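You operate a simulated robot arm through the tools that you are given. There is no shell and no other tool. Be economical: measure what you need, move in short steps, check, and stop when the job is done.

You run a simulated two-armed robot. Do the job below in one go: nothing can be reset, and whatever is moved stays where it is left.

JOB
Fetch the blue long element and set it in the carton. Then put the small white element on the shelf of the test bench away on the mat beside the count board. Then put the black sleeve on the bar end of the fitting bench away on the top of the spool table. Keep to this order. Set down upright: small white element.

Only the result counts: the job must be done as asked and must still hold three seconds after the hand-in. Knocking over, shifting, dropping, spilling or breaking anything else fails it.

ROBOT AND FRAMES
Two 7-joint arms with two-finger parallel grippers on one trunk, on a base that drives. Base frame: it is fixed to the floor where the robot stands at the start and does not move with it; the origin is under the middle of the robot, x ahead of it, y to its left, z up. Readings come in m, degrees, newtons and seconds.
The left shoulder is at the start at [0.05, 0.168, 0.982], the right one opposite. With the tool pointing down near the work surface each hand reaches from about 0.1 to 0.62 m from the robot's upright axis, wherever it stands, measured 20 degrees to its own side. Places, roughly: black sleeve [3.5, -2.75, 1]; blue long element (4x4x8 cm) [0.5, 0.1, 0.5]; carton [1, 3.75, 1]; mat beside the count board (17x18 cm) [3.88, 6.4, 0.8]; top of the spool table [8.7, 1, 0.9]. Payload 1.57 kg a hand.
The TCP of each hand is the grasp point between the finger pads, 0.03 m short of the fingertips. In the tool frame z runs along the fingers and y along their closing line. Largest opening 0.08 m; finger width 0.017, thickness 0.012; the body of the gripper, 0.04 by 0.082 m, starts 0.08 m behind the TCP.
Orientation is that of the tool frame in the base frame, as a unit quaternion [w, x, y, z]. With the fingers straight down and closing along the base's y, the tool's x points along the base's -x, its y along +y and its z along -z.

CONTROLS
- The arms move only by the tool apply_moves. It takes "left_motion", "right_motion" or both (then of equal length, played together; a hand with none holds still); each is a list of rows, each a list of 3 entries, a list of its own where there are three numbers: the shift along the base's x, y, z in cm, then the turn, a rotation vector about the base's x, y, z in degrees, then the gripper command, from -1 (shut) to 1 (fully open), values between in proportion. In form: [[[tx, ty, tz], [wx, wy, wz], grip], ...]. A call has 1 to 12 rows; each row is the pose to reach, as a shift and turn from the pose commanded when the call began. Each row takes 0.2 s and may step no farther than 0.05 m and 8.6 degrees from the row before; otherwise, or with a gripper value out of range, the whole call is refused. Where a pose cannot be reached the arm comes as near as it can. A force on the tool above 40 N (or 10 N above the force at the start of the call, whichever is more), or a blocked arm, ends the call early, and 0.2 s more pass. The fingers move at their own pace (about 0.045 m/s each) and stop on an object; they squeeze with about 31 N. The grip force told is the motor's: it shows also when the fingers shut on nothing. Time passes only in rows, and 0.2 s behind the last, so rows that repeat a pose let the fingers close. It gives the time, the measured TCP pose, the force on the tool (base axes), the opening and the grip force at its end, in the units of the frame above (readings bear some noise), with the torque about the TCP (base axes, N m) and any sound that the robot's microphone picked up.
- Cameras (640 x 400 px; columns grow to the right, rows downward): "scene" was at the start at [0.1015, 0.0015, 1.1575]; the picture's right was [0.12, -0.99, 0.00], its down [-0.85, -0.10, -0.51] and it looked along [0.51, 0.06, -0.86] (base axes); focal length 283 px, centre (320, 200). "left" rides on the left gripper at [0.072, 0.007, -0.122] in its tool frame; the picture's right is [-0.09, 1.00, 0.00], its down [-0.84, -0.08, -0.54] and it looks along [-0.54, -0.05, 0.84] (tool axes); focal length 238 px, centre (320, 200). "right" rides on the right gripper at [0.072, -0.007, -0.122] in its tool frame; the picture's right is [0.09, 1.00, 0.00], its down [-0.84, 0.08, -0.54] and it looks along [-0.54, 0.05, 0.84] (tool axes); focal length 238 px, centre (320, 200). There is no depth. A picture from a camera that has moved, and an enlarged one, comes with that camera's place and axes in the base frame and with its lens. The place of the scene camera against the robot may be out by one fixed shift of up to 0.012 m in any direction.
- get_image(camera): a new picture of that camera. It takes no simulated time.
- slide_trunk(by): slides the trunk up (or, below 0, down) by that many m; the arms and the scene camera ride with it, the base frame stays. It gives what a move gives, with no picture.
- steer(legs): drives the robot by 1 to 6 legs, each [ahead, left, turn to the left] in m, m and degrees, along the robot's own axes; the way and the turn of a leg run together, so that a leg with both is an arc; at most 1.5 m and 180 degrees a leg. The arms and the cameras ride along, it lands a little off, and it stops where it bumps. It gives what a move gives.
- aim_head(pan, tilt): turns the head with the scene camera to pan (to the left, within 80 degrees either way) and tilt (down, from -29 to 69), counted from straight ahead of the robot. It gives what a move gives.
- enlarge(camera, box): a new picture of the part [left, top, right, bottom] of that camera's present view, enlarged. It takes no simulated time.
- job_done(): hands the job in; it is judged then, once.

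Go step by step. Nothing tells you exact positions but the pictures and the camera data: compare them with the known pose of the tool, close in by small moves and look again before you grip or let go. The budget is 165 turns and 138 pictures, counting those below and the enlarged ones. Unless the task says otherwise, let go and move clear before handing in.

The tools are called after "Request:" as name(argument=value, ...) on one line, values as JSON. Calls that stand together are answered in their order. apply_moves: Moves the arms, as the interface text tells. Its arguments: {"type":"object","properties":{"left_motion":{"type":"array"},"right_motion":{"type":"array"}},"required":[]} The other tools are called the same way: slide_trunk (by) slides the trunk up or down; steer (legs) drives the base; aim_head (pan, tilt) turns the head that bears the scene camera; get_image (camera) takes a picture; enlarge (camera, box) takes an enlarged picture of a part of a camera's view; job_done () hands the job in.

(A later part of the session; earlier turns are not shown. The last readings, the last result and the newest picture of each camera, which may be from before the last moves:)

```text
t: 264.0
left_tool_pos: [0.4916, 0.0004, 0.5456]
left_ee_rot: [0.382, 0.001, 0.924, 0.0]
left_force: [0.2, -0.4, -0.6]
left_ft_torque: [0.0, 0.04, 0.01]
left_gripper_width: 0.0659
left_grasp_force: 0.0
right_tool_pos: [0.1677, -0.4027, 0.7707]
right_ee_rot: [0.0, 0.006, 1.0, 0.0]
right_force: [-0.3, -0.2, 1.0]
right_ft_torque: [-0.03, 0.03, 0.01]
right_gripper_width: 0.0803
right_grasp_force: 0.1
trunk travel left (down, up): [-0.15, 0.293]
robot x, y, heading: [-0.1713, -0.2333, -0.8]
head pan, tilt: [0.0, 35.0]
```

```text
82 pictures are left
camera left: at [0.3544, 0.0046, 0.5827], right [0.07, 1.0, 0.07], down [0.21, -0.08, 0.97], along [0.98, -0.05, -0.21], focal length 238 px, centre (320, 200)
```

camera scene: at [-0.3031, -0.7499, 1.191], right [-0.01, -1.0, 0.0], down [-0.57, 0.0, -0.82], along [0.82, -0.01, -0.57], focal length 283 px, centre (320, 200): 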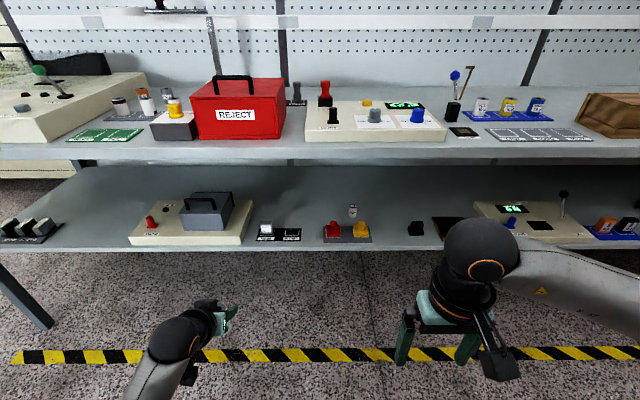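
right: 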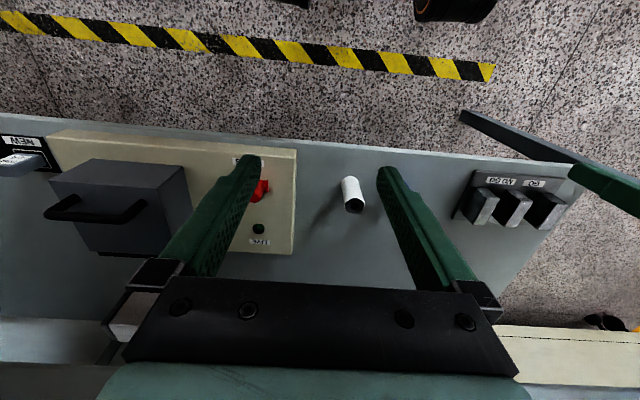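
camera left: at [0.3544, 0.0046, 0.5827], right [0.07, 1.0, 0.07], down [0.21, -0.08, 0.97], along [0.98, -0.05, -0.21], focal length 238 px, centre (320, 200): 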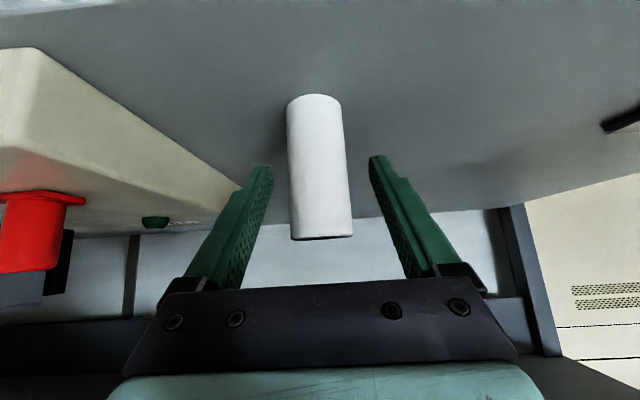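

It stands. Withdraw to the earlier viewing pose to compare its position with the original picture.

Request:
apply_moves(left_motion=[[[-1.8, 0, 1.2], [0, 0, 0], 0.65], [[-3.8, 0, 2.3], [0, 0, 0], 0.65], [[-5.8, 0, 3.3], [0, 0, 0], 0.65]])

Request:
get_image(camera="left")

```text
t: 264.8
left_tool_pos: [0.4361, -0.0001, 0.5789]
left_ee_rot: [0.382, 0.001, 0.924, 0.0]
left_force: [0.4, 0.3, -0.1]
left_ft_torque: [-0.03, 0.02, 0.03]
left_gripper_width: 0.0663
left_grasp_force: 0.0
right_tool_pos: [0.1686, -0.4026, 0.7708]
right_ee_rot: [0.0, 0.006, 1.0, 0.0]
right_force: [0.3, 0.8, 0.2]
right_ft_torque: [-0.02, 0.02, -0.02]
right_gripper_width: 0.08
right_grasp_force: 0.1
trunk travel left (down, up): [-0.15, 0.293]
robot x, y, heading: [-0.1693, -0.2351, -0.6]
head pan, tilt: [0.0, 35.0]
```

```text
81 pictures are left
camera left: at [0.297, 0.0045, 0.6158], right [0.07, 1.0, 0.07], down [0.21, -0.08, 0.97], along [0.98, -0.05, -0.21], focal length 238 px, centre (320, 200)
```

left: 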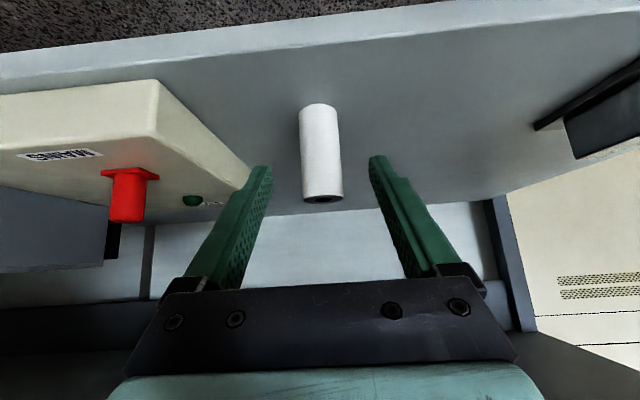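

The long white element is back within about 3 mm and upright. Now I retract and go to the small labelled white element at about (0.587, -0.89), which stands behind two stamps; I'll approach it from the right with the right hand, yawed left.

Request:
apply_moves(left_motion=[[[-3, 0, 1], [0, 0, 0], 0.65], [[-6.5, 0, 2], [0, 0, 0], 0.65], [[-10, 0, 3], [0, 0, 0], 0.65], [[-12, 0, 4], [0, 0, 0], 0.65]])

Request:
steer(legs=[[-0.26, 0, 0.6], [0, -0.92, 0]])

Request:
apply_moves(right_motion=[[[2, -1, 0], [0.7, -7.8, 1.3], 0.4], [[4, -2, -1], [1.4, -15.7, 2.6], 0.4], [[6, -3, -2], [2.1, -23.5, 3.9], 0.4], [[8, -4, -4], [2.7, -31.4, 5.2], 0.4], [[10, -4, -7], [3.4, -39.2, 6.5], 0.4], [[12, -4, -10], [4.1, -47, 7.8], 0.4], [[14, -4, -13], [4.8, -54.9, 9.2], 0.4], [[14, -4, -13], [4.8, -54.9, 9.2], 0.4]])

Request:
get_image(camera="scene")

```text
t: 265.8
left_tool_pos: [0.3137, -0.0002, 0.6201]
left_ee_rot: [0.382, 0.0, 0.924, 0.001]
left_force: [0.5, 0.1, -0.7]
left_ft_torque: [0.04, -0.02, 0.0]
left_gripper_width: 0.0661
left_grasp_force: 0.1
right_tool_pos: [0.1674, -0.4019, 0.77]
right_ee_rot: [-0.001, 0.005, 1.0, 0.0]
right_force: [0.1, -0.4, -0.4]
right_ft_torque: [0.01, -0.03, -0.01]
right_gripper_width: 0.08
right_grasp_force: 0.0
trunk travel left (down, up): [-0.15, 0.293]
robot x, y, heading: [-0.1744, -0.2313, -0.9]
head pan, tilt: [0.0, 35.0]
```

```text
t: 275.9
left_tool_pos: [0.0452, -0.9306, 0.619]
left_ee_rot: [0.382, 0.002, 0.924, -0.001]
left_force: [0.9, 0.4, 0.3]
left_ft_torque: [0.0, 0.02, 0.01]
left_gripper_width: 0.066
left_grasp_force: 0.1
right_tool_pos: [-0.1018, -1.3356, 0.7703]
right_ee_rot: [0.0, 0.008, 1.0, 0.0]
right_force: [-1.1, 0.7, 0.4]
right_ft_torque: [0.02, 0.01, 0.02]
right_gripper_width: 0.0799
right_grasp_force: 0.0
trunk travel left (down, up): [-0.15, 0.293]
robot x, y, heading: [-0.4449, -1.1636, -0.7]
head pan, tilt: [0.0, 35.0]
```

```text
t: 277.7
left_tool_pos: [0.0444, -0.9332, 0.6177]
left_ee_rot: [0.382, 0.001, 0.924, 0.0]
left_force: [0.4, -0.1, 0.6]
left_ft_torque: [0.01, 0.02, -0.01]
left_gripper_width: 0.0658
left_grasp_force: 0.0
right_tool_pos: [0.0125, -1.3822, 0.6664]
right_ee_rot: [0.399, -0.072, 0.912, 0.06]
right_force: [0.5, -0.8, 0.3]
right_ft_torque: [0.02, 0.01, 0.02]
right_gripper_width: 0.0559
right_grasp_force: 0.1
right hand out of reach, approached as far as the arm can: row 6, 7, 8
trunk travel left (down, up): [-0.15, 0.293]
robot x, y, heading: [-0.4409, -1.1646, -0.9]
head pan, tilt: [0.0, 35.0]
```

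```text
80 pictures are left
camera scene: at [-0.3179, -1.1721, 1.191], right [-0.02, -1.0, 0.0], down [-0.57, 0.01, -0.82], along [0.82, -0.01, -0.57], focal length 283 px, centre (320, 200)
```

scene: 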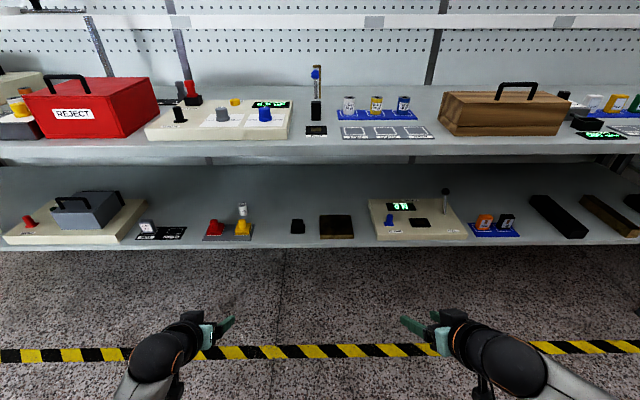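

The arm needs more extension for the full tilt. Extend forward and complete the tilt to about 55°.

Request:
apply_moves(right_motion=[[[4, 0, -1], [0, 0, 0], 0.4], [[8, 0, -2], [0, 0, 0], 0.4], [[11, 0, -3], [0.9, -3.9, 0], 0.4], [[12, 0, -4], [1.8, -7.8, 0], 0.4], [[12, 0, -4], [1.8, -7.8, 0], 0.4]])

Request:
enlarge(camera="scene", box=[180, 180, 340, 260])

```text
t: 278.9
left_tool_pos: [0.0459, -0.9327, 0.6191]
left_ee_rot: [0.382, 0.001, 0.924, 0.0]
left_force: [-0.6, 0.0, 0.3]
left_ft_torque: [-0.02, -0.02, 0.04]
left_gripper_width: 0.0658
left_grasp_force: 0.2
right_tool_pos: [0.1328, -1.3824, 0.6264]
right_ee_rot: [0.46, -0.068, 0.882, 0.068]
right_force: [-0.5, 1.2, -0.4]
right_ft_torque: [0.02, 0.03, -0.03]
right_gripper_width: 0.0562
right_grasp_force: 0.1
trunk travel left (down, up): [-0.15, 0.293]
robot x, y, heading: [-0.4385, -1.1614, -0.9]
head pan, tilt: [0.0, 35.0]
```

```text
4.00 times, centred on (260, 220) of scene
camera zoom: at [-0.3181, -1.1723, 1.191], right [-0.02, -1.0, 0.0], down [-0.57, 0.01, -0.82], along [0.82, -0.01, -0.57], focal length 1133 px, centre (560, 120)
```

zoom: 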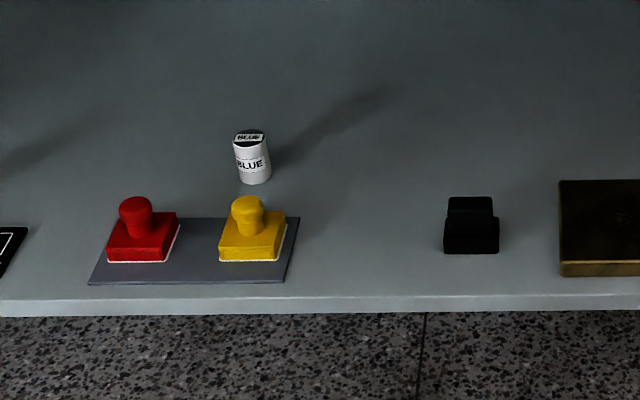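

Refined: the small element is at about (0.57, -0.886), top z≈0.555, with the yellow stamp 10 cm in front. I lower the hand a bit, turn the base 37° left, and close in from the right.

Request:
apply_moves(right_motion=[[[0, 0, -1.5], [0, 0, 0], 0.4], [[0, 0, -3], [0, 0, 0], 0.4], [[0, 0, -3], [0, 0, 0], 0.4]])

Request:
steer(legs=[[0, 0, 36.9], [0.2, -0.165, 0]])

Request:
get_image(camera="right")

Request:
get_image(camera="scene")

```text
t: 279.7
left_tool_pos: [0.0456, -0.9324, 0.6184]
left_ee_rot: [0.382, 0.002, 0.924, 0.0]
left_force: [0.5, -0.2, -0.2]
left_ft_torque: [0.0, 0.02, 0.01]
left_gripper_width: 0.0658
left_grasp_force: 0.0
right_tool_pos: [0.1328, -1.3812, 0.5971]
right_ee_rot: [0.46, -0.069, 0.883, 0.07]
right_force: [0.2, 0.5, 0.1]
right_ft_torque: [-0.01, 0.02, 0.03]
right_gripper_width: 0.056
right_grasp_force: 0.1
trunk travel left (down, up): [-0.15, 0.293]
robot x, y, heading: [-0.4382, -1.1621, -1.0]
head pan, tilt: [0.0, 35.0]
```

```text
t: 283.5
left_tool_pos: [0.0689, -0.7056, 0.6192]
left_ee_rot: [0.362, -0.288, 0.878, 0.12]
left_force: [0.8, -0.3, 0.1]
left_ft_torque: [0.0, 0.02, 0.01]
left_gripper_width: 0.0657
left_grasp_force: 0.1
right_tool_pos: [0.4064, -1.0114, 0.5973]
right_ee_rot: [0.415, -0.343, 0.816, 0.211]
right_force: [-0.6, 0.0, -0.7]
right_ft_torque: [0.01, 0.0, -0.01]
right_gripper_width: 0.0561
right_grasp_force: 0.1
trunk travel left (down, up): [-0.15, 0.293]
robot x, y, heading: [-0.182, -1.1774, 35.5]
head pan, tilt: [0.0, 35.0]
```

```text
78 pictures are left
camera right: at [0.3167, -1.1223, 0.6055], right [-0.77, 0.64, -0.02], down [0.01, 0.03, 1.0], along [0.64, 0.77, -0.03], focal length 238 px, centre (320, 200)
```

right: 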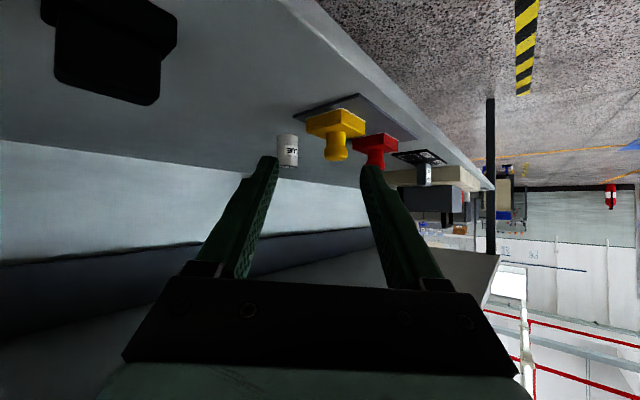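

```text
77 pictures are left
camera scene: at [-0.0849, -1.1113, 1.191], right [0.58, -0.81, 0.0], down [-0.47, -0.33, -0.82], along [0.67, 0.48, -0.57], focal length 283 px, centre (320, 200)
```

scene: 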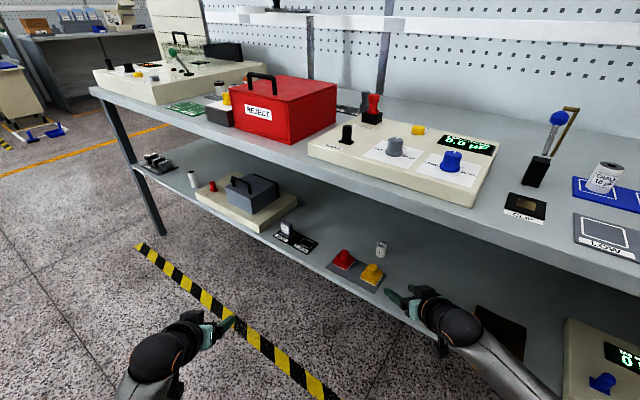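

Target is slightly right of the hand's line. I shift sideways, then advance half way and look again.

Request:
apply_moves(right_motion=[[[1.8, -1.5, 0], [0, 0, 0], 0.4], [[3.5, -3, 0], [0, 0, 0], 0.4], [[5.6, -0.5, -0.8], [0, 0, 0], 0.4], [[7.8, 2, -1.6], [0, 0, 0], 0.4], [[9.95, 4.6, -2.4], [0, 0, 0], 0.4]])

Request:
get_image(camera="right")

Request:
get_image(camera="scene")

```text
t: 284.7
left_tool_pos: [0.0689, -0.7045, 0.6193]
left_ee_rot: [0.363, -0.288, 0.878, 0.12]
left_force: [0.1, -0.4, 0.1]
left_ft_torque: [0.02, -0.02, 0.0]
left_gripper_width: 0.066
left_grasp_force: 0.1
right_tool_pos: [0.5079, -0.9673, 0.5732]
right_ee_rot: [0.415, -0.341, 0.817, 0.21]
right_force: [0.1, -0.1, -0.2]
right_ft_torque: [-0.04, 0.01, 0.02]
right_gripper_width: 0.056
right_grasp_force: 0.0
trunk travel left (down, up): [-0.15, 0.293]
robot x, y, heading: [-0.183, -1.1826, 35.7]
head pan, tilt: [0.0, 35.0]
```

```text
76 pictures are left
camera right: at [0.4179, -1.0772, 0.5817], right [-0.77, 0.64, -0.02], down [0.01, 0.03, 1.0], along [0.64, 0.77, -0.03], focal length 238 px, centre (320, 200)
```

right: 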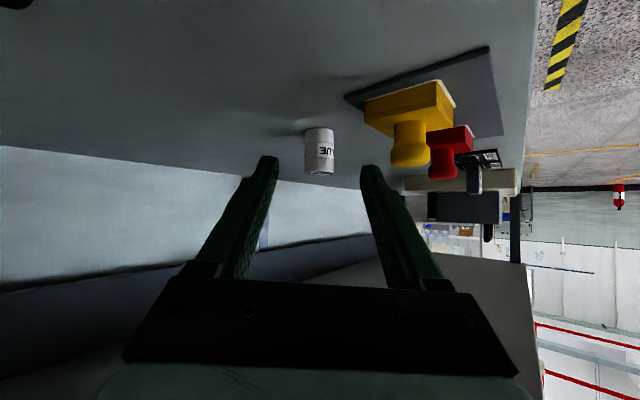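

```text
75 pictures are left
camera scene: at [-0.085, -1.1113, 1.191], right [0.58, -0.81, 0.0], down [-0.47, -0.33, -0.82], along [0.67, 0.48, -0.57], focal length 283 px, centre (320, 200)
```

scene: 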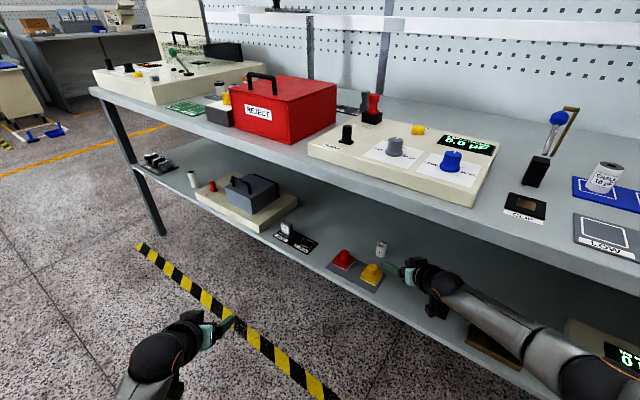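

Well lined up with the can between the fingers. I advance the remaining 11 cm and check before closing.

Request:
apply_moves(right_motion=[[[1.9, 2.3, -1], [0, 0, 0], 0.4], [[3.8, 4.5, -2], [0, 0, 0], 0.4], [[5.6, 6.7, -3], [0, 0, 0], 0.4], [[6.7, 8, -3.8], [0, 0, 0], 0.4]])

Request:
get_image(camera="right")

Request:
enlarge(camera="scene", box=[320, 220, 480, 320])

```text
t: 285.7
left_tool_pos: [0.0695, -0.7042, 0.6181]
left_ee_rot: [0.364, -0.288, 0.878, 0.12]
left_force: [1.4, -0.7, 0.7]
left_ft_torque: [-0.02, -0.01, 0.01]
left_gripper_width: 0.066
left_grasp_force: 0.1
right_tool_pos: [0.5086, -0.9293, 0.5742]
right_ee_rot: [0.414, -0.343, 0.817, 0.209]
right_force: [-0.1, -0.3, -0.3]
right_ft_torque: [0.02, 0.03, 0.02]
right_gripper_width: 0.0561
right_grasp_force: 0.1
right hand out of reach, approached as far as the arm can: row 1, 2, 3, 4
trunk travel left (down, up): [-0.15, 0.293]
robot x, y, heading: [-0.1853, -1.1808, 35.4]
head pan, tilt: [0.0, 35.0]
```

```text
74 pictures are left
camera right: at [0.4185, -1.0379, 0.5834], right [-0.77, 0.64, -0.02], down [0.01, 0.04, 1.0], along [0.64, 0.77, -0.03], focal length 238 px, centre (320, 200)
```

right: 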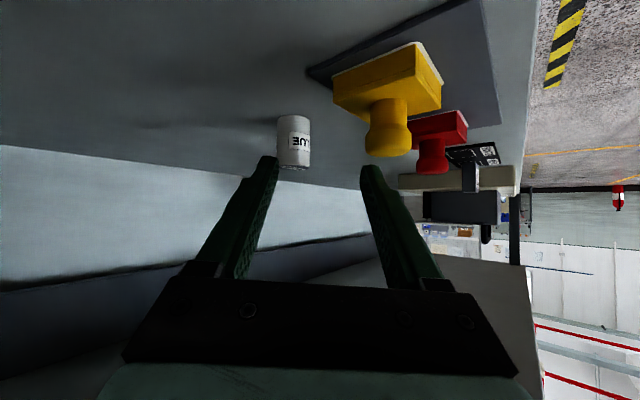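

```text
4.00 times, centred on (400, 270) of scene
camera zoom: at [-0.0851, -1.1105, 1.1909], right [0.58, -0.81, 0.0], down [-0.47, -0.33, -0.82], along [0.67, 0.48, -0.57], focal length 1133 px, centre (0, -80)
```

zoom: 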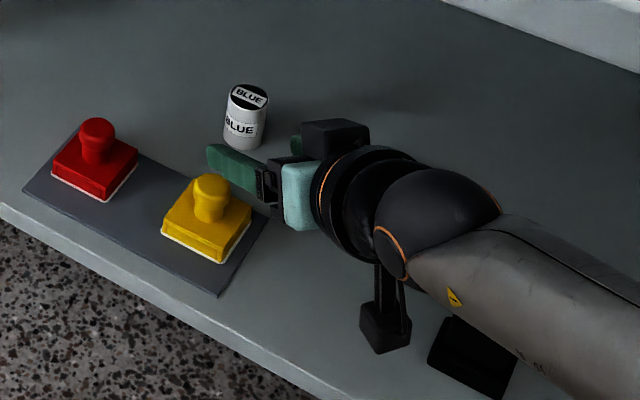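

The arm is at its reach limit. I pull the hand back along its line, bring the base ~13 cm closer, then advance again.

Request:
apply_moves(right_motion=[[[0, -3.5, 0], [0, 0, 0], 0.4], [[-2, -6.5, 0.5], [0, 0, 0], 0.4], [[-4, -9, 0.5], [0, 0, 0], 0.4], [[-6.1, -11, 0.5], [0, 0, 0], 0.4]])

Request:
steer(legs=[[0.13, 0.028, 0]])

Request:
get_image(camera="right")

```text
t: 286.7
left_tool_pos: [0.0684, -0.7051, 0.6191]
left_ee_rot: [0.362, -0.289, 0.878, 0.12]
left_force: [-0.6, 0.7, 1.0]
left_ft_torque: [0.02, -0.02, -0.01]
left_gripper_width: 0.0659
left_grasp_force: 0.1
right_tool_pos: [0.4467, -1.0384, 0.581]
right_ee_rot: [0.416, -0.342, 0.816, 0.21]
right_force: [0.3, 0.1, 0.8]
right_ft_torque: [0.03, 0.03, 0.02]
right_gripper_width: 0.056
right_grasp_force: 0.1
trunk travel left (down, up): [-0.15, 0.293]
robot x, y, heading: [-0.1831, -1.1787, 35.6]
head pan, tilt: [0.0, 35.0]
```

```text
t: 287.9
left_tool_pos: [0.1561, -0.6083, 0.6194]
left_ee_rot: [0.363, -0.288, 0.878, 0.119]
left_force: [0.5, 0.9, -0.5]
left_ft_torque: [0.02, -0.04, -0.05]
left_gripper_width: 0.0658
left_grasp_force: 0.1
right_tool_pos: [0.5342, -0.9423, 0.5799]
right_ee_rot: [0.415, -0.342, 0.816, 0.21]
right_force: [0.1, -0.1, 0.5]
right_ft_torque: [-0.02, -0.01, 0.02]
right_gripper_width: 0.0561
right_grasp_force: 0.0
trunk travel left (down, up): [-0.15, 0.293]
robot x, y, heading: [-0.0956, -1.0822, 35.4]
head pan, tilt: [0.0, 35.0]
```

```text
72 pictures are left
camera right: at [0.4434, -1.0513, 0.5882], right [-0.77, 0.64, -0.02], down [0.01, 0.03, 1.0], along [0.64, 0.77, -0.03], focal length 238 px, centre (320, 200)
```

right: 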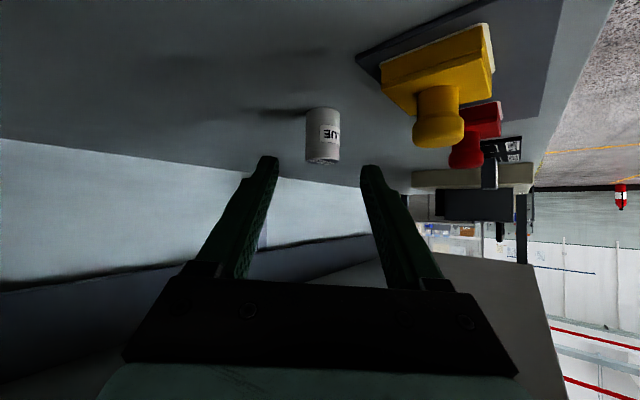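

Centred again (depth ≈0.23 m). Advance in small steps.

Request:
apply_moves(right_motion=[[[1.3, 1.7, -1.2], [0, 0, 0], 0.4], [[2.6, 3.4, -2.4], [0, 0, 0], 0.4], [[3.9, 5.0, -3.6], [0, 0, 0], 0.4], [[5.0, 6.4, -4.6], [0, 0, 0], 0.4]])

Request:
get_image(camera="right")

Request:
get_image(camera="scene")

```text
t: 288.9
left_tool_pos: [0.1561, -0.6082, 0.6185]
left_ee_rot: [0.363, -0.289, 0.878, 0.12]
left_force: [-0.2, -0.3, 0.0]
left_ft_torque: [0.02, -0.03, 0.01]
left_gripper_width: 0.066
left_grasp_force: 0.0
right_tool_pos: [0.584, -0.8761, 0.5309]
right_ee_rot: [0.415, -0.343, 0.816, 0.21]
right_force: [-1.0, 0.0, -0.2]
right_ft_torque: [-0.03, 0.02, 0.0]
right_gripper_width: 0.0561
right_grasp_force: 0.2
trunk travel left (down, up): [-0.15, 0.293]
robot x, y, heading: [-0.0967, -1.0786, 35.5]
head pan, tilt: [0.0, 35.0]
```

```text
71 pictures are left
camera right: at [0.4932, -0.9863, 0.5416], right [-0.77, 0.64, -0.02], down [0.01, 0.03, 1.0], along [0.64, 0.77, -0.03], focal length 238 px, centre (320, 200)
```

right: 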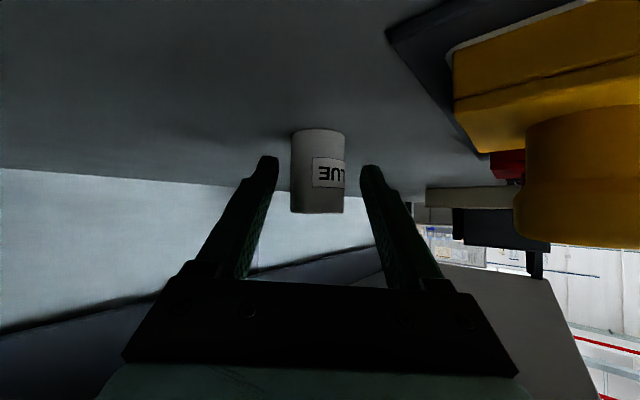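

```text
70 pictures are left
camera scene: at [0.0024, -1.0146, 1.191], right [0.58, -0.81, 0.0], down [-0.47, -0.33, -0.82], along [0.67, 0.48, -0.57], focal length 283 px, centre (320, 200)
```

scene: 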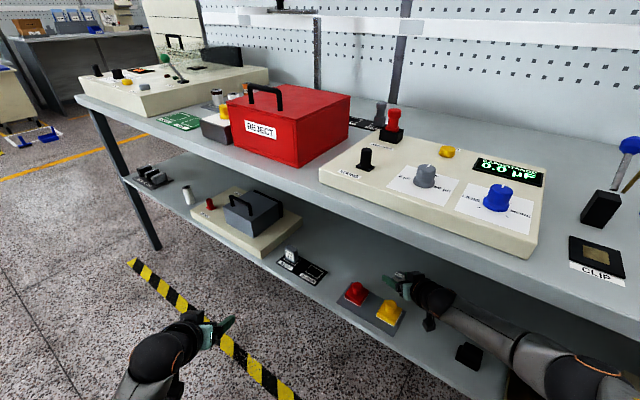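

The element sits between the finger pads. Advance another 0.7 cm and close.

Request:
apply_moves(right_motion=[[[0.45, 0.55, -0.1], [0, 0, 0], 0.4], [[0.45, 0.55, -0.1], [0, 0, 0], 0], [[0.45, 0.55, -0.1], [0, 0, 0], -1], [[0.45, 0.55, -0.1], [0, 0, 0], -1], [[0.45, 0.55, -0.1], [0, 0, 0], -1], [[0.45, 0.55, -0.1], [0, 0, 0], -1]])

Request:
get_image(camera="right")

```text
t: 290.4
left_tool_pos: [0.1567, -0.6074, 0.6195]
left_ee_rot: [0.363, -0.288, 0.878, 0.119]
left_force: [0.0, -0.2, -0.5]
left_ft_torque: [0.03, 0.0, -0.04]
left_gripper_width: 0.0658
left_grasp_force: 0.1
right_tool_pos: [0.589, -0.8708, 0.5315]
right_ee_rot: [0.416, -0.342, 0.816, 0.211]
right_force: [-0.3, -0.5, 1.8]
right_ft_torque: [-0.02, -0.03, 0.0]
right_gripper_width: 0.0309
right_grasp_force: 31.0
trunk travel left (down, up): [-0.15, 0.293]
robot x, y, heading: [-0.0981, -1.085, 35.8]
head pan, tilt: [0.0, 35.0]
```

```text
69 pictures are left
camera right: at [0.4977, -0.9808, 0.5406], right [-0.77, 0.64, -0.02], down [0.01, 0.03, 1.0], along [0.64, 0.77, -0.03], focal length 238 px, centre (320, 200)
```

right: 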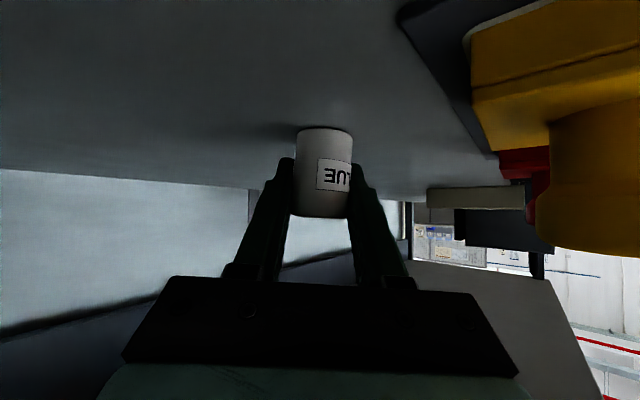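

Gripped the small element. Lift slightly and withdraw along the same line.

Request:
apply_moves(right_motion=[[[0, 0, 1], [0, 0, 0], -1], [[-0.6, -0.7, 2], [0, 0, 0], -1], [[-2, -2.5, 3], [0, 0, 0], -1], [[-3.8, -4.6, 4], [0, 0, 0], -1], [[-5.8, -7, 4.8], [0, 0, 0], -1], [[-8, -9.6, 4.8], [0, 0, 0], -1], [[-10.2, -12.2, 4.8], [0, 0, 0], -1], [[-12.4, -14.8, 4.8], [0, 0, 0], -1], [[-14.5, -17.3, 4.8], [0, 0, 0], -1]])

Request:
get_image(camera="scene")

Request:
get_image(camera="right")

```text
t: 292.4
left_tool_pos: [0.1561, -0.6076, 0.618]
left_ee_rot: [0.362, -0.289, 0.878, 0.12]
left_force: [0.4, -0.8, 0.3]
left_ft_torque: [-0.02, 0.0, 0.01]
left_gripper_width: 0.0661
left_grasp_force: 0.2
right_tool_pos: [0.4448, -1.0473, 0.5796]
right_ee_rot: [0.416, -0.343, 0.816, 0.21]
right_force: [-0.7, -1.0, -0.3]
right_ft_torque: [-0.04, -0.02, 0.0]
right_gripper_width: 0.0306
right_grasp_force: 31.4
trunk travel left (down, up): [-0.15, 0.293]
robot x, y, heading: [-0.097, -1.0843, 35.8]
head pan, tilt: [0.0, 35.0]
```

```text
68 pictures are left
camera scene: at [0.0025, -1.0145, 1.191], right [0.58, -0.81, 0.0], down [-0.47, -0.33, -0.82], along [0.67, 0.48, -0.57], focal length 283 px, centre (320, 200)
```

scene: 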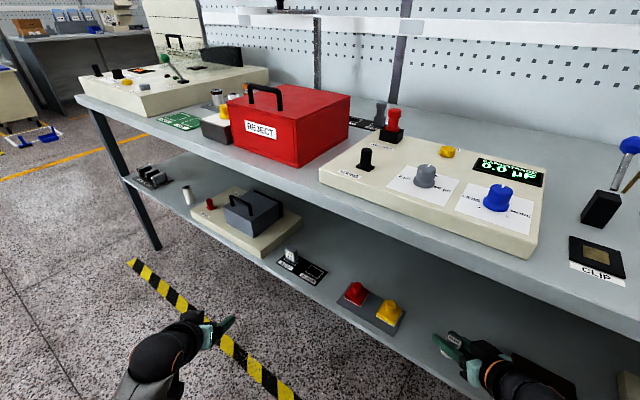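

```text
67 pictures are left
camera right: at [0.3546, -1.1565, 0.5903], right [-0.77, 0.64, -0.02], down [0.01, 0.03, 1.0], along [0.64, 0.77, -0.03], focal length 238 px, centre (320, 200)
```

right: 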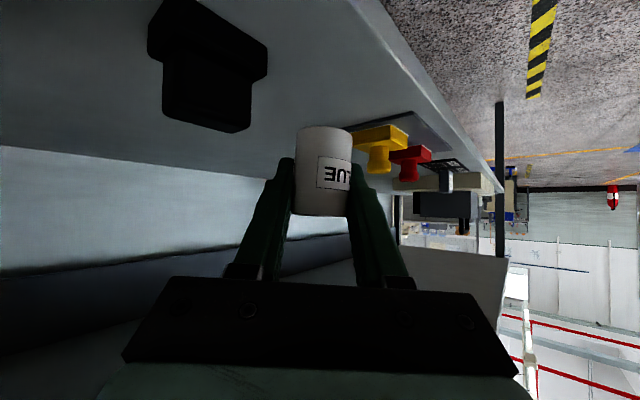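

Clear. Back away, turn, and drive the known route toward the set-up bench.

Request:
steer(legs=[[-0.45, 0, 0], [0, 0, 54.2], [1.4, 0, 0], [1.4, 0, 0], [0.55, -0.75, 0], [0.55, -0.75, 0]])

Request:
steer(legs=[[0, -1.4, 0], [0, -1.4, 0], [0, -0.65, 0]])

Request:
get_image(camera="scene")

```text
t: 324.0
left_tool_pos: [0.8684, 3.0214, 0.619]
left_ee_rot: [0.271, -0.65, 0.657, 0.268]
left_force: [0.5, 0.1, 0.3]
left_ft_torque: [-0.02, 0.02, 0.02]
left_gripper_width: 0.0661
left_grasp_force: 0.1
right_tool_pos: [1.3916, 2.989, 0.5814]
right_ee_rot: [-0.277, 0.671, -0.578, -0.373]
right_force: [0.3, -1.1, -1.0]
right_ft_torque: [0.02, -0.02, 0.01]
right_gripper_width: 0.0303
right_grasp_force: 30.7
trunk travel left (down, up): [-0.15, 0.293]
robot x, y, heading: [1.0974, 2.534, 88.8]
head pan, tilt: [0.0, 35.0]
```

```text
t: 353.9
left_tool_pos: [4.2873, 2.9183, 0.62]
left_ee_rot: [0.275, -0.64, 0.667, 0.265]
left_force: [1.0, 0.2, 0.1]
left_ft_torque: [0.0, 0.01, 0.03]
left_gripper_width: 0.066
left_grasp_force: 0.1
right_tool_pos: [4.8105, 2.8685, 0.5797]
right_ee_rot: [-0.282, 0.662, -0.587, -0.37]
right_force: [0.5, 0.0, -1.3]
right_ft_torque: [0.01, -0.01, 0.01]
right_gripper_width: 0.0305
right_grasp_force: 30.6
trunk travel left (down, up): [-0.15, 0.293]
robot x, y, heading: [4.4996, 2.4229, 86.8]
head pan, tilt: [0.0, 35.0]
```

```text
66 pictures are left
camera scene: at [4.5015, 2.5455, 1.191], right [1.0, -0.05, 0.0], down [-0.03, -0.57, -0.82], along [0.04, 0.82, -0.57], focal length 283 px, centre (320, 200)
```

scene: 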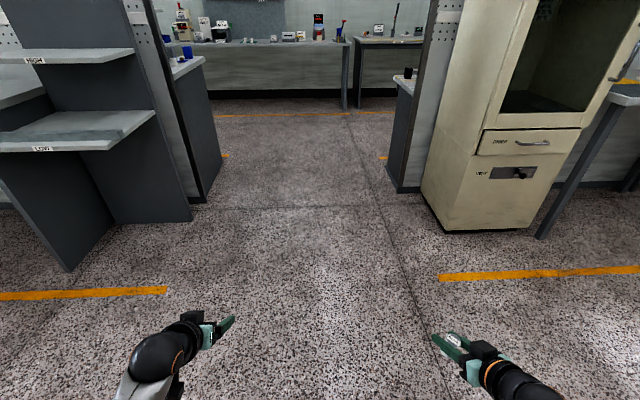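

Passage is clear. Straighten and drive through to the set-up bench.

Request:
steer(legs=[[0, 0, 3.2], [1.3, 0.05, 0], [1.2, 0.1, 0], [0, 0.6, 0]])

Request:
aim_head(pan=-5, tilt=25)

Request:
get_image(camera="scene")

```text
t: 370.0
left_tool_pos: [3.7974, 5.4349, 0.6197]
left_ee_rot: [0.271, -0.65, 0.657, 0.27]
left_force: [-0.1, 0.5, -0.1]
left_ft_torque: [0.01, 0.0, 0.0]
left_gripper_width: 0.066
left_grasp_force: 0.1
right_tool_pos: [4.322, 5.4004, 0.5821]
right_ee_rot: [-0.277, 0.671, -0.578, -0.374]
right_force: [0.7, -0.5, -0.1]
right_ft_torque: [0.02, -0.01, -0.02]
right_gripper_width: 0.0303
right_grasp_force: 30.0
trunk travel left (down, up): [-0.15, 0.293]
robot x, y, heading: [4.0249, 4.9467, 88.6]
head pan, tilt: [0.0, 35.0]
stopped in leg 4: the robot was blocked; the commanded pose is now the measured one
```

```text
t: 370.7
left_tool_pos: [3.7984, 5.4346, 0.6187]
left_ee_rot: [0.27, -0.651, 0.656, 0.27]
left_force: [0.2, -0.9, 0.2]
left_ft_torque: [-0.03, 0.02, -0.01]
left_gripper_width: 0.0659
left_grasp_force: 0.0
right_tool_pos: [4.3227, 5.4005, 0.5814]
right_ee_rot: [-0.277, 0.671, -0.577, -0.375]
right_force: [0.4, -1.1, -0.3]
right_ft_torque: [-0.01, -0.02, 0.01]
right_gripper_width: 0.0306
right_grasp_force: 30.9
trunk travel left (down, up): [-0.15, 0.293]
robot x, y, heading: [4.0224, 4.9486, 88.9]
head pan, tilt: [-5.0, 25.0]
```

```text
65 pictures are left
camera scene: at [4.0319, 5.072, 1.2067], right [0.99, -0.11, 0.0], down [-0.05, -0.42, -0.91], along [0.1, 0.9, -0.42], focal length 283 px, centre (320, 200)
```

scene: 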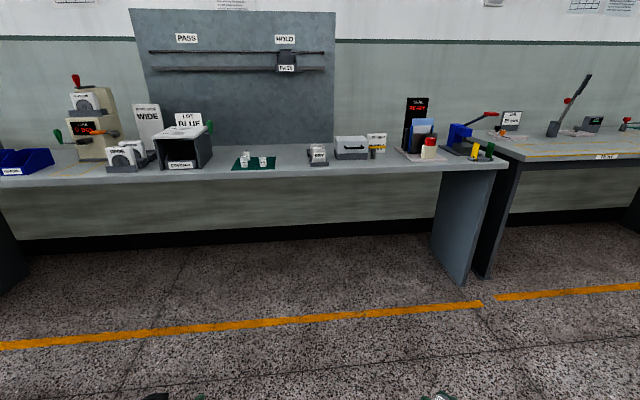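

The strafe was blocked on the left; check what's there.

Request:
aim_head(pan=75, tilt=35)

Request:
get_image(camera="scene")

```text
t: 372.2
left_tool_pos: [3.7976, 5.4338, 0.6184]
left_ee_rot: [0.271, -0.649, 0.657, 0.27]
left_force: [1.1, -0.1, 0.2]
left_ft_torque: [-0.02, 0.03, -0.03]
left_gripper_width: 0.0661
left_grasp_force: 0.0
right_tool_pos: [4.3221, 5.3999, 0.5818]
right_ee_rot: [-0.277, 0.671, -0.578, -0.373]
right_force: [0.8, 0.0, -0.1]
right_ft_torque: [-0.04, -0.04, -0.03]
right_gripper_width: 0.0304
right_grasp_force: 30.7
trunk travel left (down, up): [-0.15, 0.293]
robot x, y, heading: [4.0216, 4.9478, 88.8]
head pan, tilt: [75.0, 35.0]
```

```text
64 pictures are left
camera scene: at [3.9373, 5.0053, 1.191], right [0.28, 0.96, 0.0], down [0.55, -0.16, -0.82], along [-0.79, 0.23, -0.57], focal length 283 px, centre (320, 200)
```

scene: 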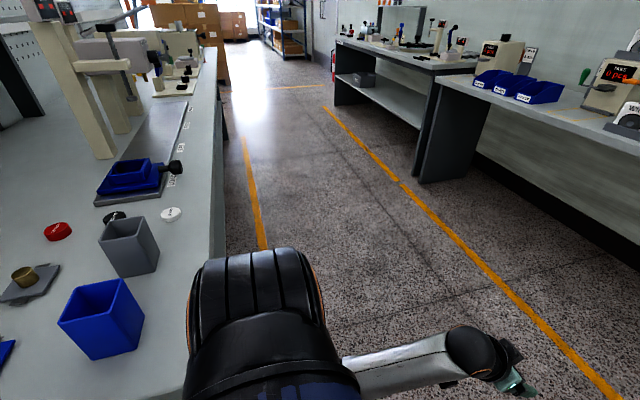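

I bumped the end of a desk on the left; nothing looks disturbed. I ease off, go forward past it, raise the trunk, and then shift left toward the mat.

Request:
steer(legs=[[0, -0.05, 1.1], [0.55, 0, 0], [0, 0.4, 0]])

Request:
slide_trunk(by=0.29)

Request:
aim_head(pan=-15, tilt=40)

Request:
get_image(camera="scene")

```text
t: 379.7
left_tool_pos: [3.4375, 5.973, 0.6181]
left_ee_rot: [-0.266, 0.661, -0.646, -0.274]
left_force: [-0.7, 0.1, 0.5]
left_ft_torque: [0.0, -0.01, 0.01]
left_gripper_width: 0.0659
left_grasp_force: 0.2
right_tool_pos: [3.9621, 5.9585, 0.5823]
right_ee_rot: [-0.271, 0.68, -0.567, -0.378]
right_force: [-0.6, -0.1, -1.1]
right_ft_torque: [0.0, 0.0, 0.0]
right_gripper_width: 0.0306
right_grasp_force: 30.9
trunk travel left (down, up): [-0.15, 0.293]
robot x, y, heading: [3.6794, 5.4951, 90.6]
head pan, tilt: [75.0, 35.0]
```

```text
t: 382.7
left_tool_pos: [3.4376, 5.9734, 0.9088]
left_ee_rot: [-0.266, 0.661, -0.646, -0.274]
left_force: [0.2, 0.2, 0.2]
left_ft_torque: [0.03, 0.01, -0.04]
left_gripper_width: 0.0657
left_grasp_force: 0.0
right_tool_pos: [3.9628, 5.9563, 0.872]
right_ee_rot: [-0.271, 0.68, -0.566, -0.379]
right_force: [-0.5, -0.7, -0.7]
right_ft_torque: [-0.01, 0.01, -0.03]
right_gripper_width: 0.0306
right_grasp_force: 30.8
trunk travel left (down, up): [-0.44, 0.003]
robot x, y, heading: [3.6823, 5.4916, 90.6]
head pan, tilt: [75.0, 35.0]
```

```text
t: 384.3
left_tool_pos: [3.4377, 5.9723, 0.9094]
left_ee_rot: [-0.267, 0.66, -0.646, -0.274]
left_force: [0.8, 0.4, -0.2]
left_ft_torque: [-0.01, 0.02, 0.01]
left_gripper_width: 0.0661
left_grasp_force: 0.1
right_tool_pos: [3.9626, 5.957, 0.872]
right_ee_rot: [-0.272, 0.68, -0.566, -0.379]
right_force: [0.4, -0.6, -1.0]
right_ft_torque: [0.0, 0.01, 0.0]
right_gripper_width: 0.0306
right_grasp_force: 31.0
trunk travel left (down, up): [-0.44, 0.003]
robot x, y, heading: [3.6823, 5.4929, 90.9]
head pan, tilt: [-15.0, 40.0]
```

```text
63 pictures are left
camera scene: at [3.6974, 5.6094, 1.4734], right [0.97, -0.25, 0.0], down [-0.16, -0.62, -0.77], along [0.19, 0.74, -0.64], focal length 283 px, centre (320, 200)
```

scene: 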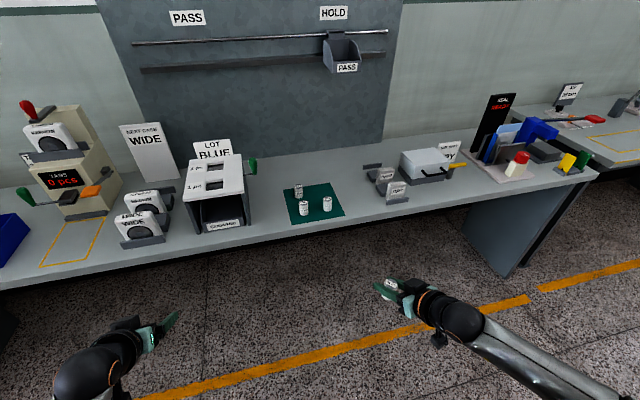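

Request:
enlarge(camera="scene", box=[260, 160, 380, 235])

Request:
get_image(camera="right")

```text
5.33 times, centred on (320, 198) of scene
camera zoom: at [3.6974, 5.6094, 1.4734], right [0.97, -0.25, 0.0], down [-0.16, -0.62, -0.77], along [0.19, 0.74, -0.64], focal length 1511 px, centre (320, 213)
```

zoom: 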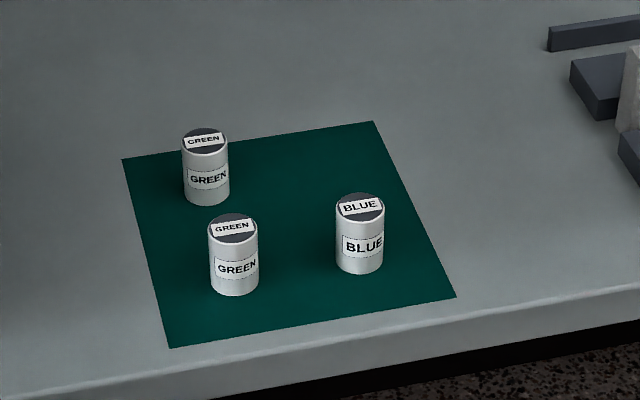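

```text
61 pictures are left
camera right: at [4.0004, 5.8197, 0.8802], right [-0.96, -0.26, -0.02], down [-0.02, 0.02, 1.0], along [-0.26, 0.96, -0.03], focal length 238 px, centre (320, 200)
```

right: 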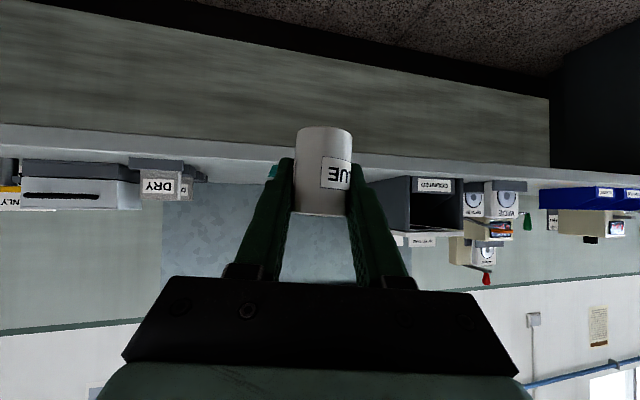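

Mat spans about x 3.77–3.965, y 6.29–6.49 at z≈0.795, with cans at (3.826,6.337), (3.912,6.337), (3.825,6.432). The free spot is back right, ≈(3.925, 6.43). I raise the hand, turn the base 19° left, and shift right so I approach from the right side.

Request:
apply_moves(right_motion=[[[0, 1, 2.5], [0, 0, 0], -1], [[0, 2, 5], [0, 0, 0], -1], [[0, 2, 5], [0, 0, 0], -1]])

Request:
steer(legs=[[0, 0, 19], [0.13, -0.328, 0]])

Request:
aim_head(pan=-20, tilt=45)

Request:
get_image(camera="scene")

Request:
get_image(camera="right")

```text
t: 385.1
left_tool_pos: [3.4385, 5.9728, 0.9084]
left_ee_rot: [-0.266, 0.661, -0.646, -0.274]
left_force: [0.2, -0.2, 0.1]
left_ft_torque: [0.0, 0.01, -0.02]
left_gripper_width: 0.066
left_grasp_force: 0.0
right_tool_pos: [3.9638, 5.9769, 0.9193]
right_ee_rot: [-0.271, 0.68, -0.566, -0.379]
right_force: [-1.5, -0.7, -1.2]
right_ft_torque: [-0.02, 0.01, -0.01]
right_gripper_width: 0.0307
right_grasp_force: 31.0
trunk travel left (down, up): [-0.44, 0.003]
robot x, y, heading: [3.683, 5.4952, 90.8]
head pan, tilt: [-15.0, 40.0]
```

```text
t: 389.6
left_tool_pos: [3.553, 6.0997, 0.9082]
left_ee_rot: [-0.216, 0.761, -0.525, -0.315]
left_force: [0.1, -0.6, 0.5]
left_ft_torque: [-0.05, 0.0, 0.02]
left_gripper_width: 0.0662
left_grasp_force: 0.1
right_tool_pos: [4.0474, 6.2798, 0.9207]
right_ee_rot: [-0.204, 0.766, -0.443, -0.42]
right_force: [0.1, 0.2, -0.4]
right_ft_torque: [-0.01, -0.02, -0.04]
right_gripper_width: 0.0307
right_grasp_force: 31.2
trunk travel left (down, up): [-0.44, 0.003]
robot x, y, heading: [3.9439, 5.7298, 110.2]
head pan, tilt: [-15.0, 40.0]
```

```text
t: 390.3
left_tool_pos: [3.5538, 6.0996, 0.9091]
left_ee_rot: [-0.214, 0.762, -0.524, -0.315]
left_force: [-0.6, -0.4, 0.0]
left_ft_torque: [0.01, 0.0, 0.01]
left_gripper_width: 0.0658
left_grasp_force: 0.1
right_tool_pos: [4.0474, 6.2799, 0.9205]
right_ee_rot: [-0.204, 0.766, -0.442, -0.419]
right_force: [-0.5, 0.2, -0.7]
right_ft_torque: [0.01, -0.01, 0.01]
right_gripper_width: 0.0307
right_grasp_force: 30.7
trunk travel left (down, up): [-0.44, 0.003]
robot x, y, heading: [3.9457, 5.7293, 110.0]
head pan, tilt: [-20.0, 45.0]
```

```text
60 pictures are left
camera scene: at [3.9241, 5.8416, 1.4662], right [1.0, 0.0, 0.0], down [0.0, -0.71, -0.71], along [0.0, 0.71, -0.71], focal length 283 px, centre (320, 200)
```

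scene: 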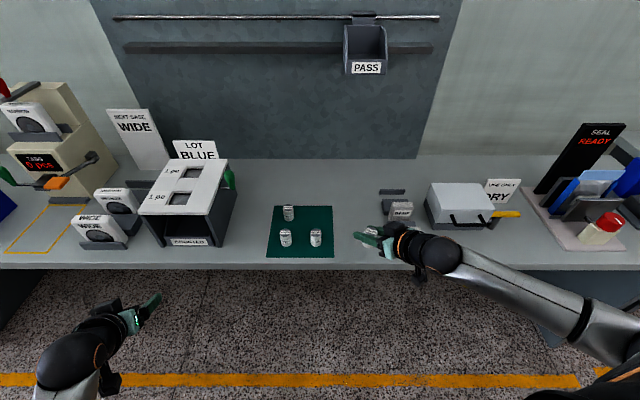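

```text
59 pictures are left
camera right: at [4.1287, 6.1629, 0.9296], right [-0.82, -0.57, -0.02], down [-0.03, 0.01, 1.0], along [-0.57, 0.82, -0.03], focal length 238 px, centre (320, 200)
```

right: 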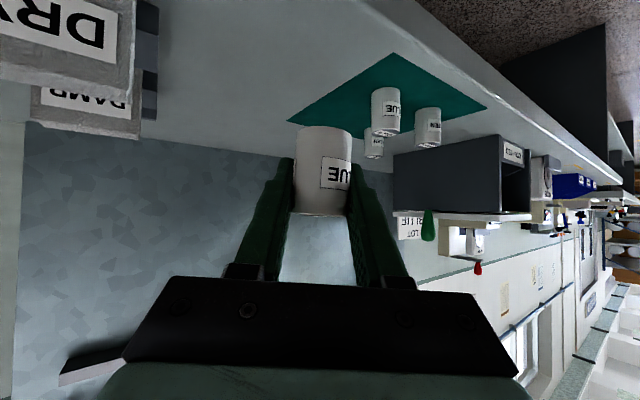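

Zoom on the mat from this new angle to refine the free spot.

Request:
enlarge(camera="scene", box=[250, 180, 410, 280])

```text
4.00 times, centred on (330, 230) of scene
camera zoom: at [3.9241, 5.8416, 1.4662], right [1.0, 0.0, 0.0], down [0.0, -0.71, -0.71], along [0.0, 0.71, -0.71], focal length 1133 px, centre (280, 80)
```

zoom: 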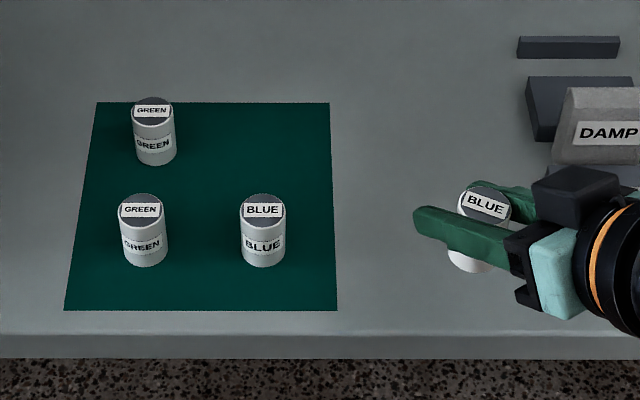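

The free back-right area of the mat is clear. I move the hand there, still high, approaching from the right.

Request:
apply_moves(right_motion=[[[-2.5, 3.3, 0], [0, 0, 0], -1], [[-5, 6.5, 0], [0, 0, 0], -1], [[-7.5, 9.8, 0], [0, 0, 0], -1], [[-10, 13, 0], [0, 0, 0], -1], [[-12.4, 16.3, 0], [0, 0, 0], -1], [[-12.4, 16.3, 0], [0, 0, 0], -1]])

Request:
enlarge(camera="scene", box=[250, 150, 410, 280])

Request:
get_image(camera="right")

```text
t: 391.7
left_tool_pos: [3.5529, 6.0987, 0.9094]
left_ee_rot: [-0.215, 0.761, -0.524, -0.316]
left_force: [0.0, 0.2, 0.9]
left_ft_torque: [0.01, -0.03, 0.02]
left_gripper_width: 0.0661
left_grasp_force: 0.1
right_tool_pos: [3.9248, 6.444, 0.9215]
right_ee_rot: [-0.202, 0.767, -0.442, -0.419]
right_force: [0.8, 0.1, 0.0]
right_ft_torque: [0.03, 0.02, 0.0]
right_gripper_width: 0.0303
right_grasp_force: 31.1
trunk travel left (down, up): [-0.44, 0.003]
robot x, y, heading: [3.9482, 5.7258, 110.2]
head pan, tilt: [-20.0, 45.0]
```

```text
3.08 times, centred on (330, 215) of scene
camera zoom: at [3.9245, 5.8414, 1.4662], right [1.0, 0.0, 0.0], down [0.0, -0.71, -0.71], along [0.0, 0.71, -0.71], focal length 872 px, centre (289, 154)
```

zoom: 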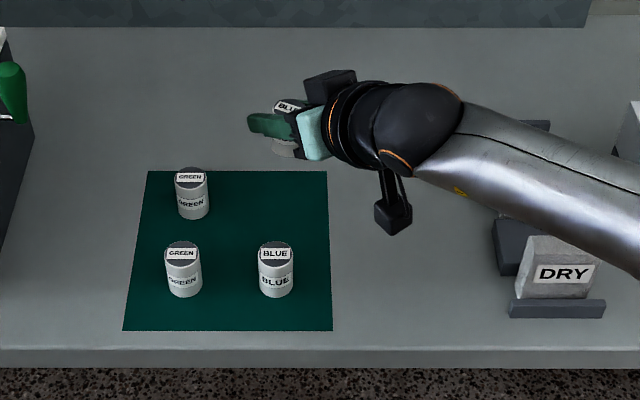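

```text
56 pictures are left
camera right: at [4.0064, 6.3259, 0.9303], right [-0.82, -0.57, -0.02], down [-0.03, 0.01, 1.0], along [-0.57, 0.82, -0.03], focal length 238 px, centre (320, 200)
```

right: 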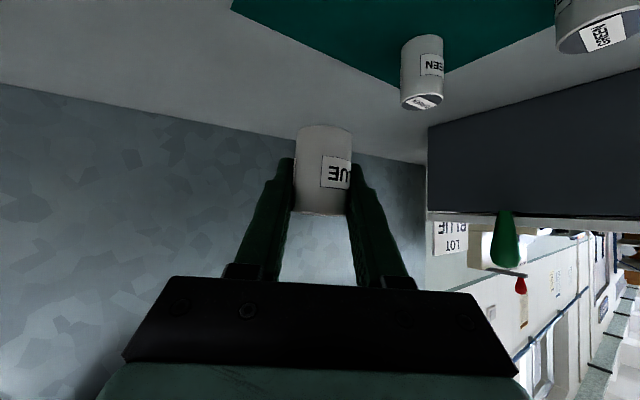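

Camera confirms the mat's far corner (3.966, 6.494) and surface z≈0.795; the spot is right below. Lower to just above.

Request:
apply_moves(right_motion=[[[0, -0.3, -2.5], [0, 0, 0], -1], [[0, -0.3, -5], [0, 0, 0], -1], [[0, -0.3, -7], [0, 0, 0], -1], [[0, -0.3, -7.8], [0, 0, 0], -1]])

Request:
enlarge(camera="scene", box=[250, 150, 410, 280])

Request:
get_image(camera="right")

```text
t: 392.7
left_tool_pos: [3.5523, 6.0992, 0.9088]
left_ee_rot: [-0.215, 0.761, -0.525, -0.314]
left_force: [-0.3, -0.1, -0.7]
left_ft_torque: [0.01, 0.0, -0.01]
left_gripper_width: 0.0661
left_grasp_force: 0.2
right_tool_pos: [3.9236, 6.4393, 0.8426]
right_ee_rot: [-0.202, 0.767, -0.442, -0.42]
right_force: [0.0, 0.1, -0.5]
right_ft_torque: [0.03, 0.0, -0.03]
right_gripper_width: 0.0301
right_grasp_force: 30.7
trunk travel left (down, up): [-0.44, 0.003]
robot x, y, heading: [3.9417, 5.7294, 109.9]
head pan, tilt: [-20.0, 45.0]
```

```text
3.08 times, centred on (330, 215) of scene
camera zoom: at [3.9241, 5.8416, 1.4662], right [1.0, 0.0, 0.0], down [0.0, -0.71, -0.71], along [0.0, 0.71, -0.71], focal length 872 px, centre (289, 154)
```

zoom: 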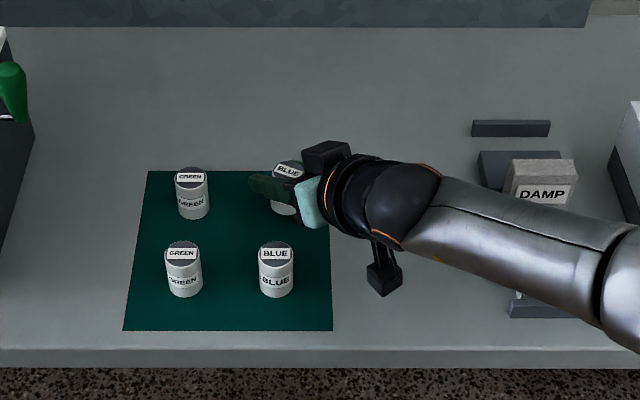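

```text
54 pictures are left
camera right: at [4.0049, 6.3222, 0.8518], right [-0.82, -0.57, -0.02], down [-0.03, 0.01, 1.0], along [-0.57, 0.82, -0.03], focal length 238 px, centre (320, 200)
```

right: 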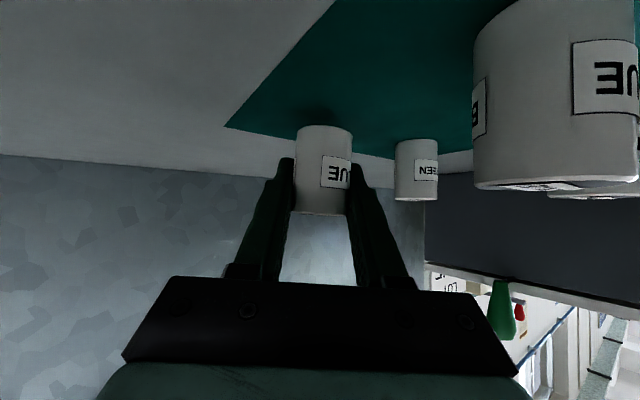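

The element hovers over the mat's free corner with good margins. Lower gently to touch.

Request:
apply_moves(right_motion=[[[0, 0, -0.3], [0, 0, 0], -1], [[0, 0, -0.6], [0, 0, 0], -1], [[0, 0, -0.9], [0, 0, 0], -1]])

```text
t: 393.5
left_tool_pos: [3.5527, 6.0992, 0.9083]
left_ee_rot: [-0.215, 0.762, -0.524, -0.315]
left_force: [0.0, -0.8, -0.3]
left_ft_torque: [0.02, 0.01, 0.01]
left_gripper_width: 0.0659
left_grasp_force: 0.0
right_tool_pos: [3.9236, 6.4403, 0.8332]
right_ee_rot: [-0.203, 0.766, -0.443, -0.419]
right_force: [-0.1, 0.0, 0.0]
right_ft_torque: [-0.03, 0.01, -0.02]
right_gripper_width: 0.0306
right_grasp_force: 30.8
trunk travel left (down, up): [-0.44, 0.003]
robot x, y, heading: [3.9434, 5.7289, 110.1]
head pan, tilt: [-20.0, 45.0]
```

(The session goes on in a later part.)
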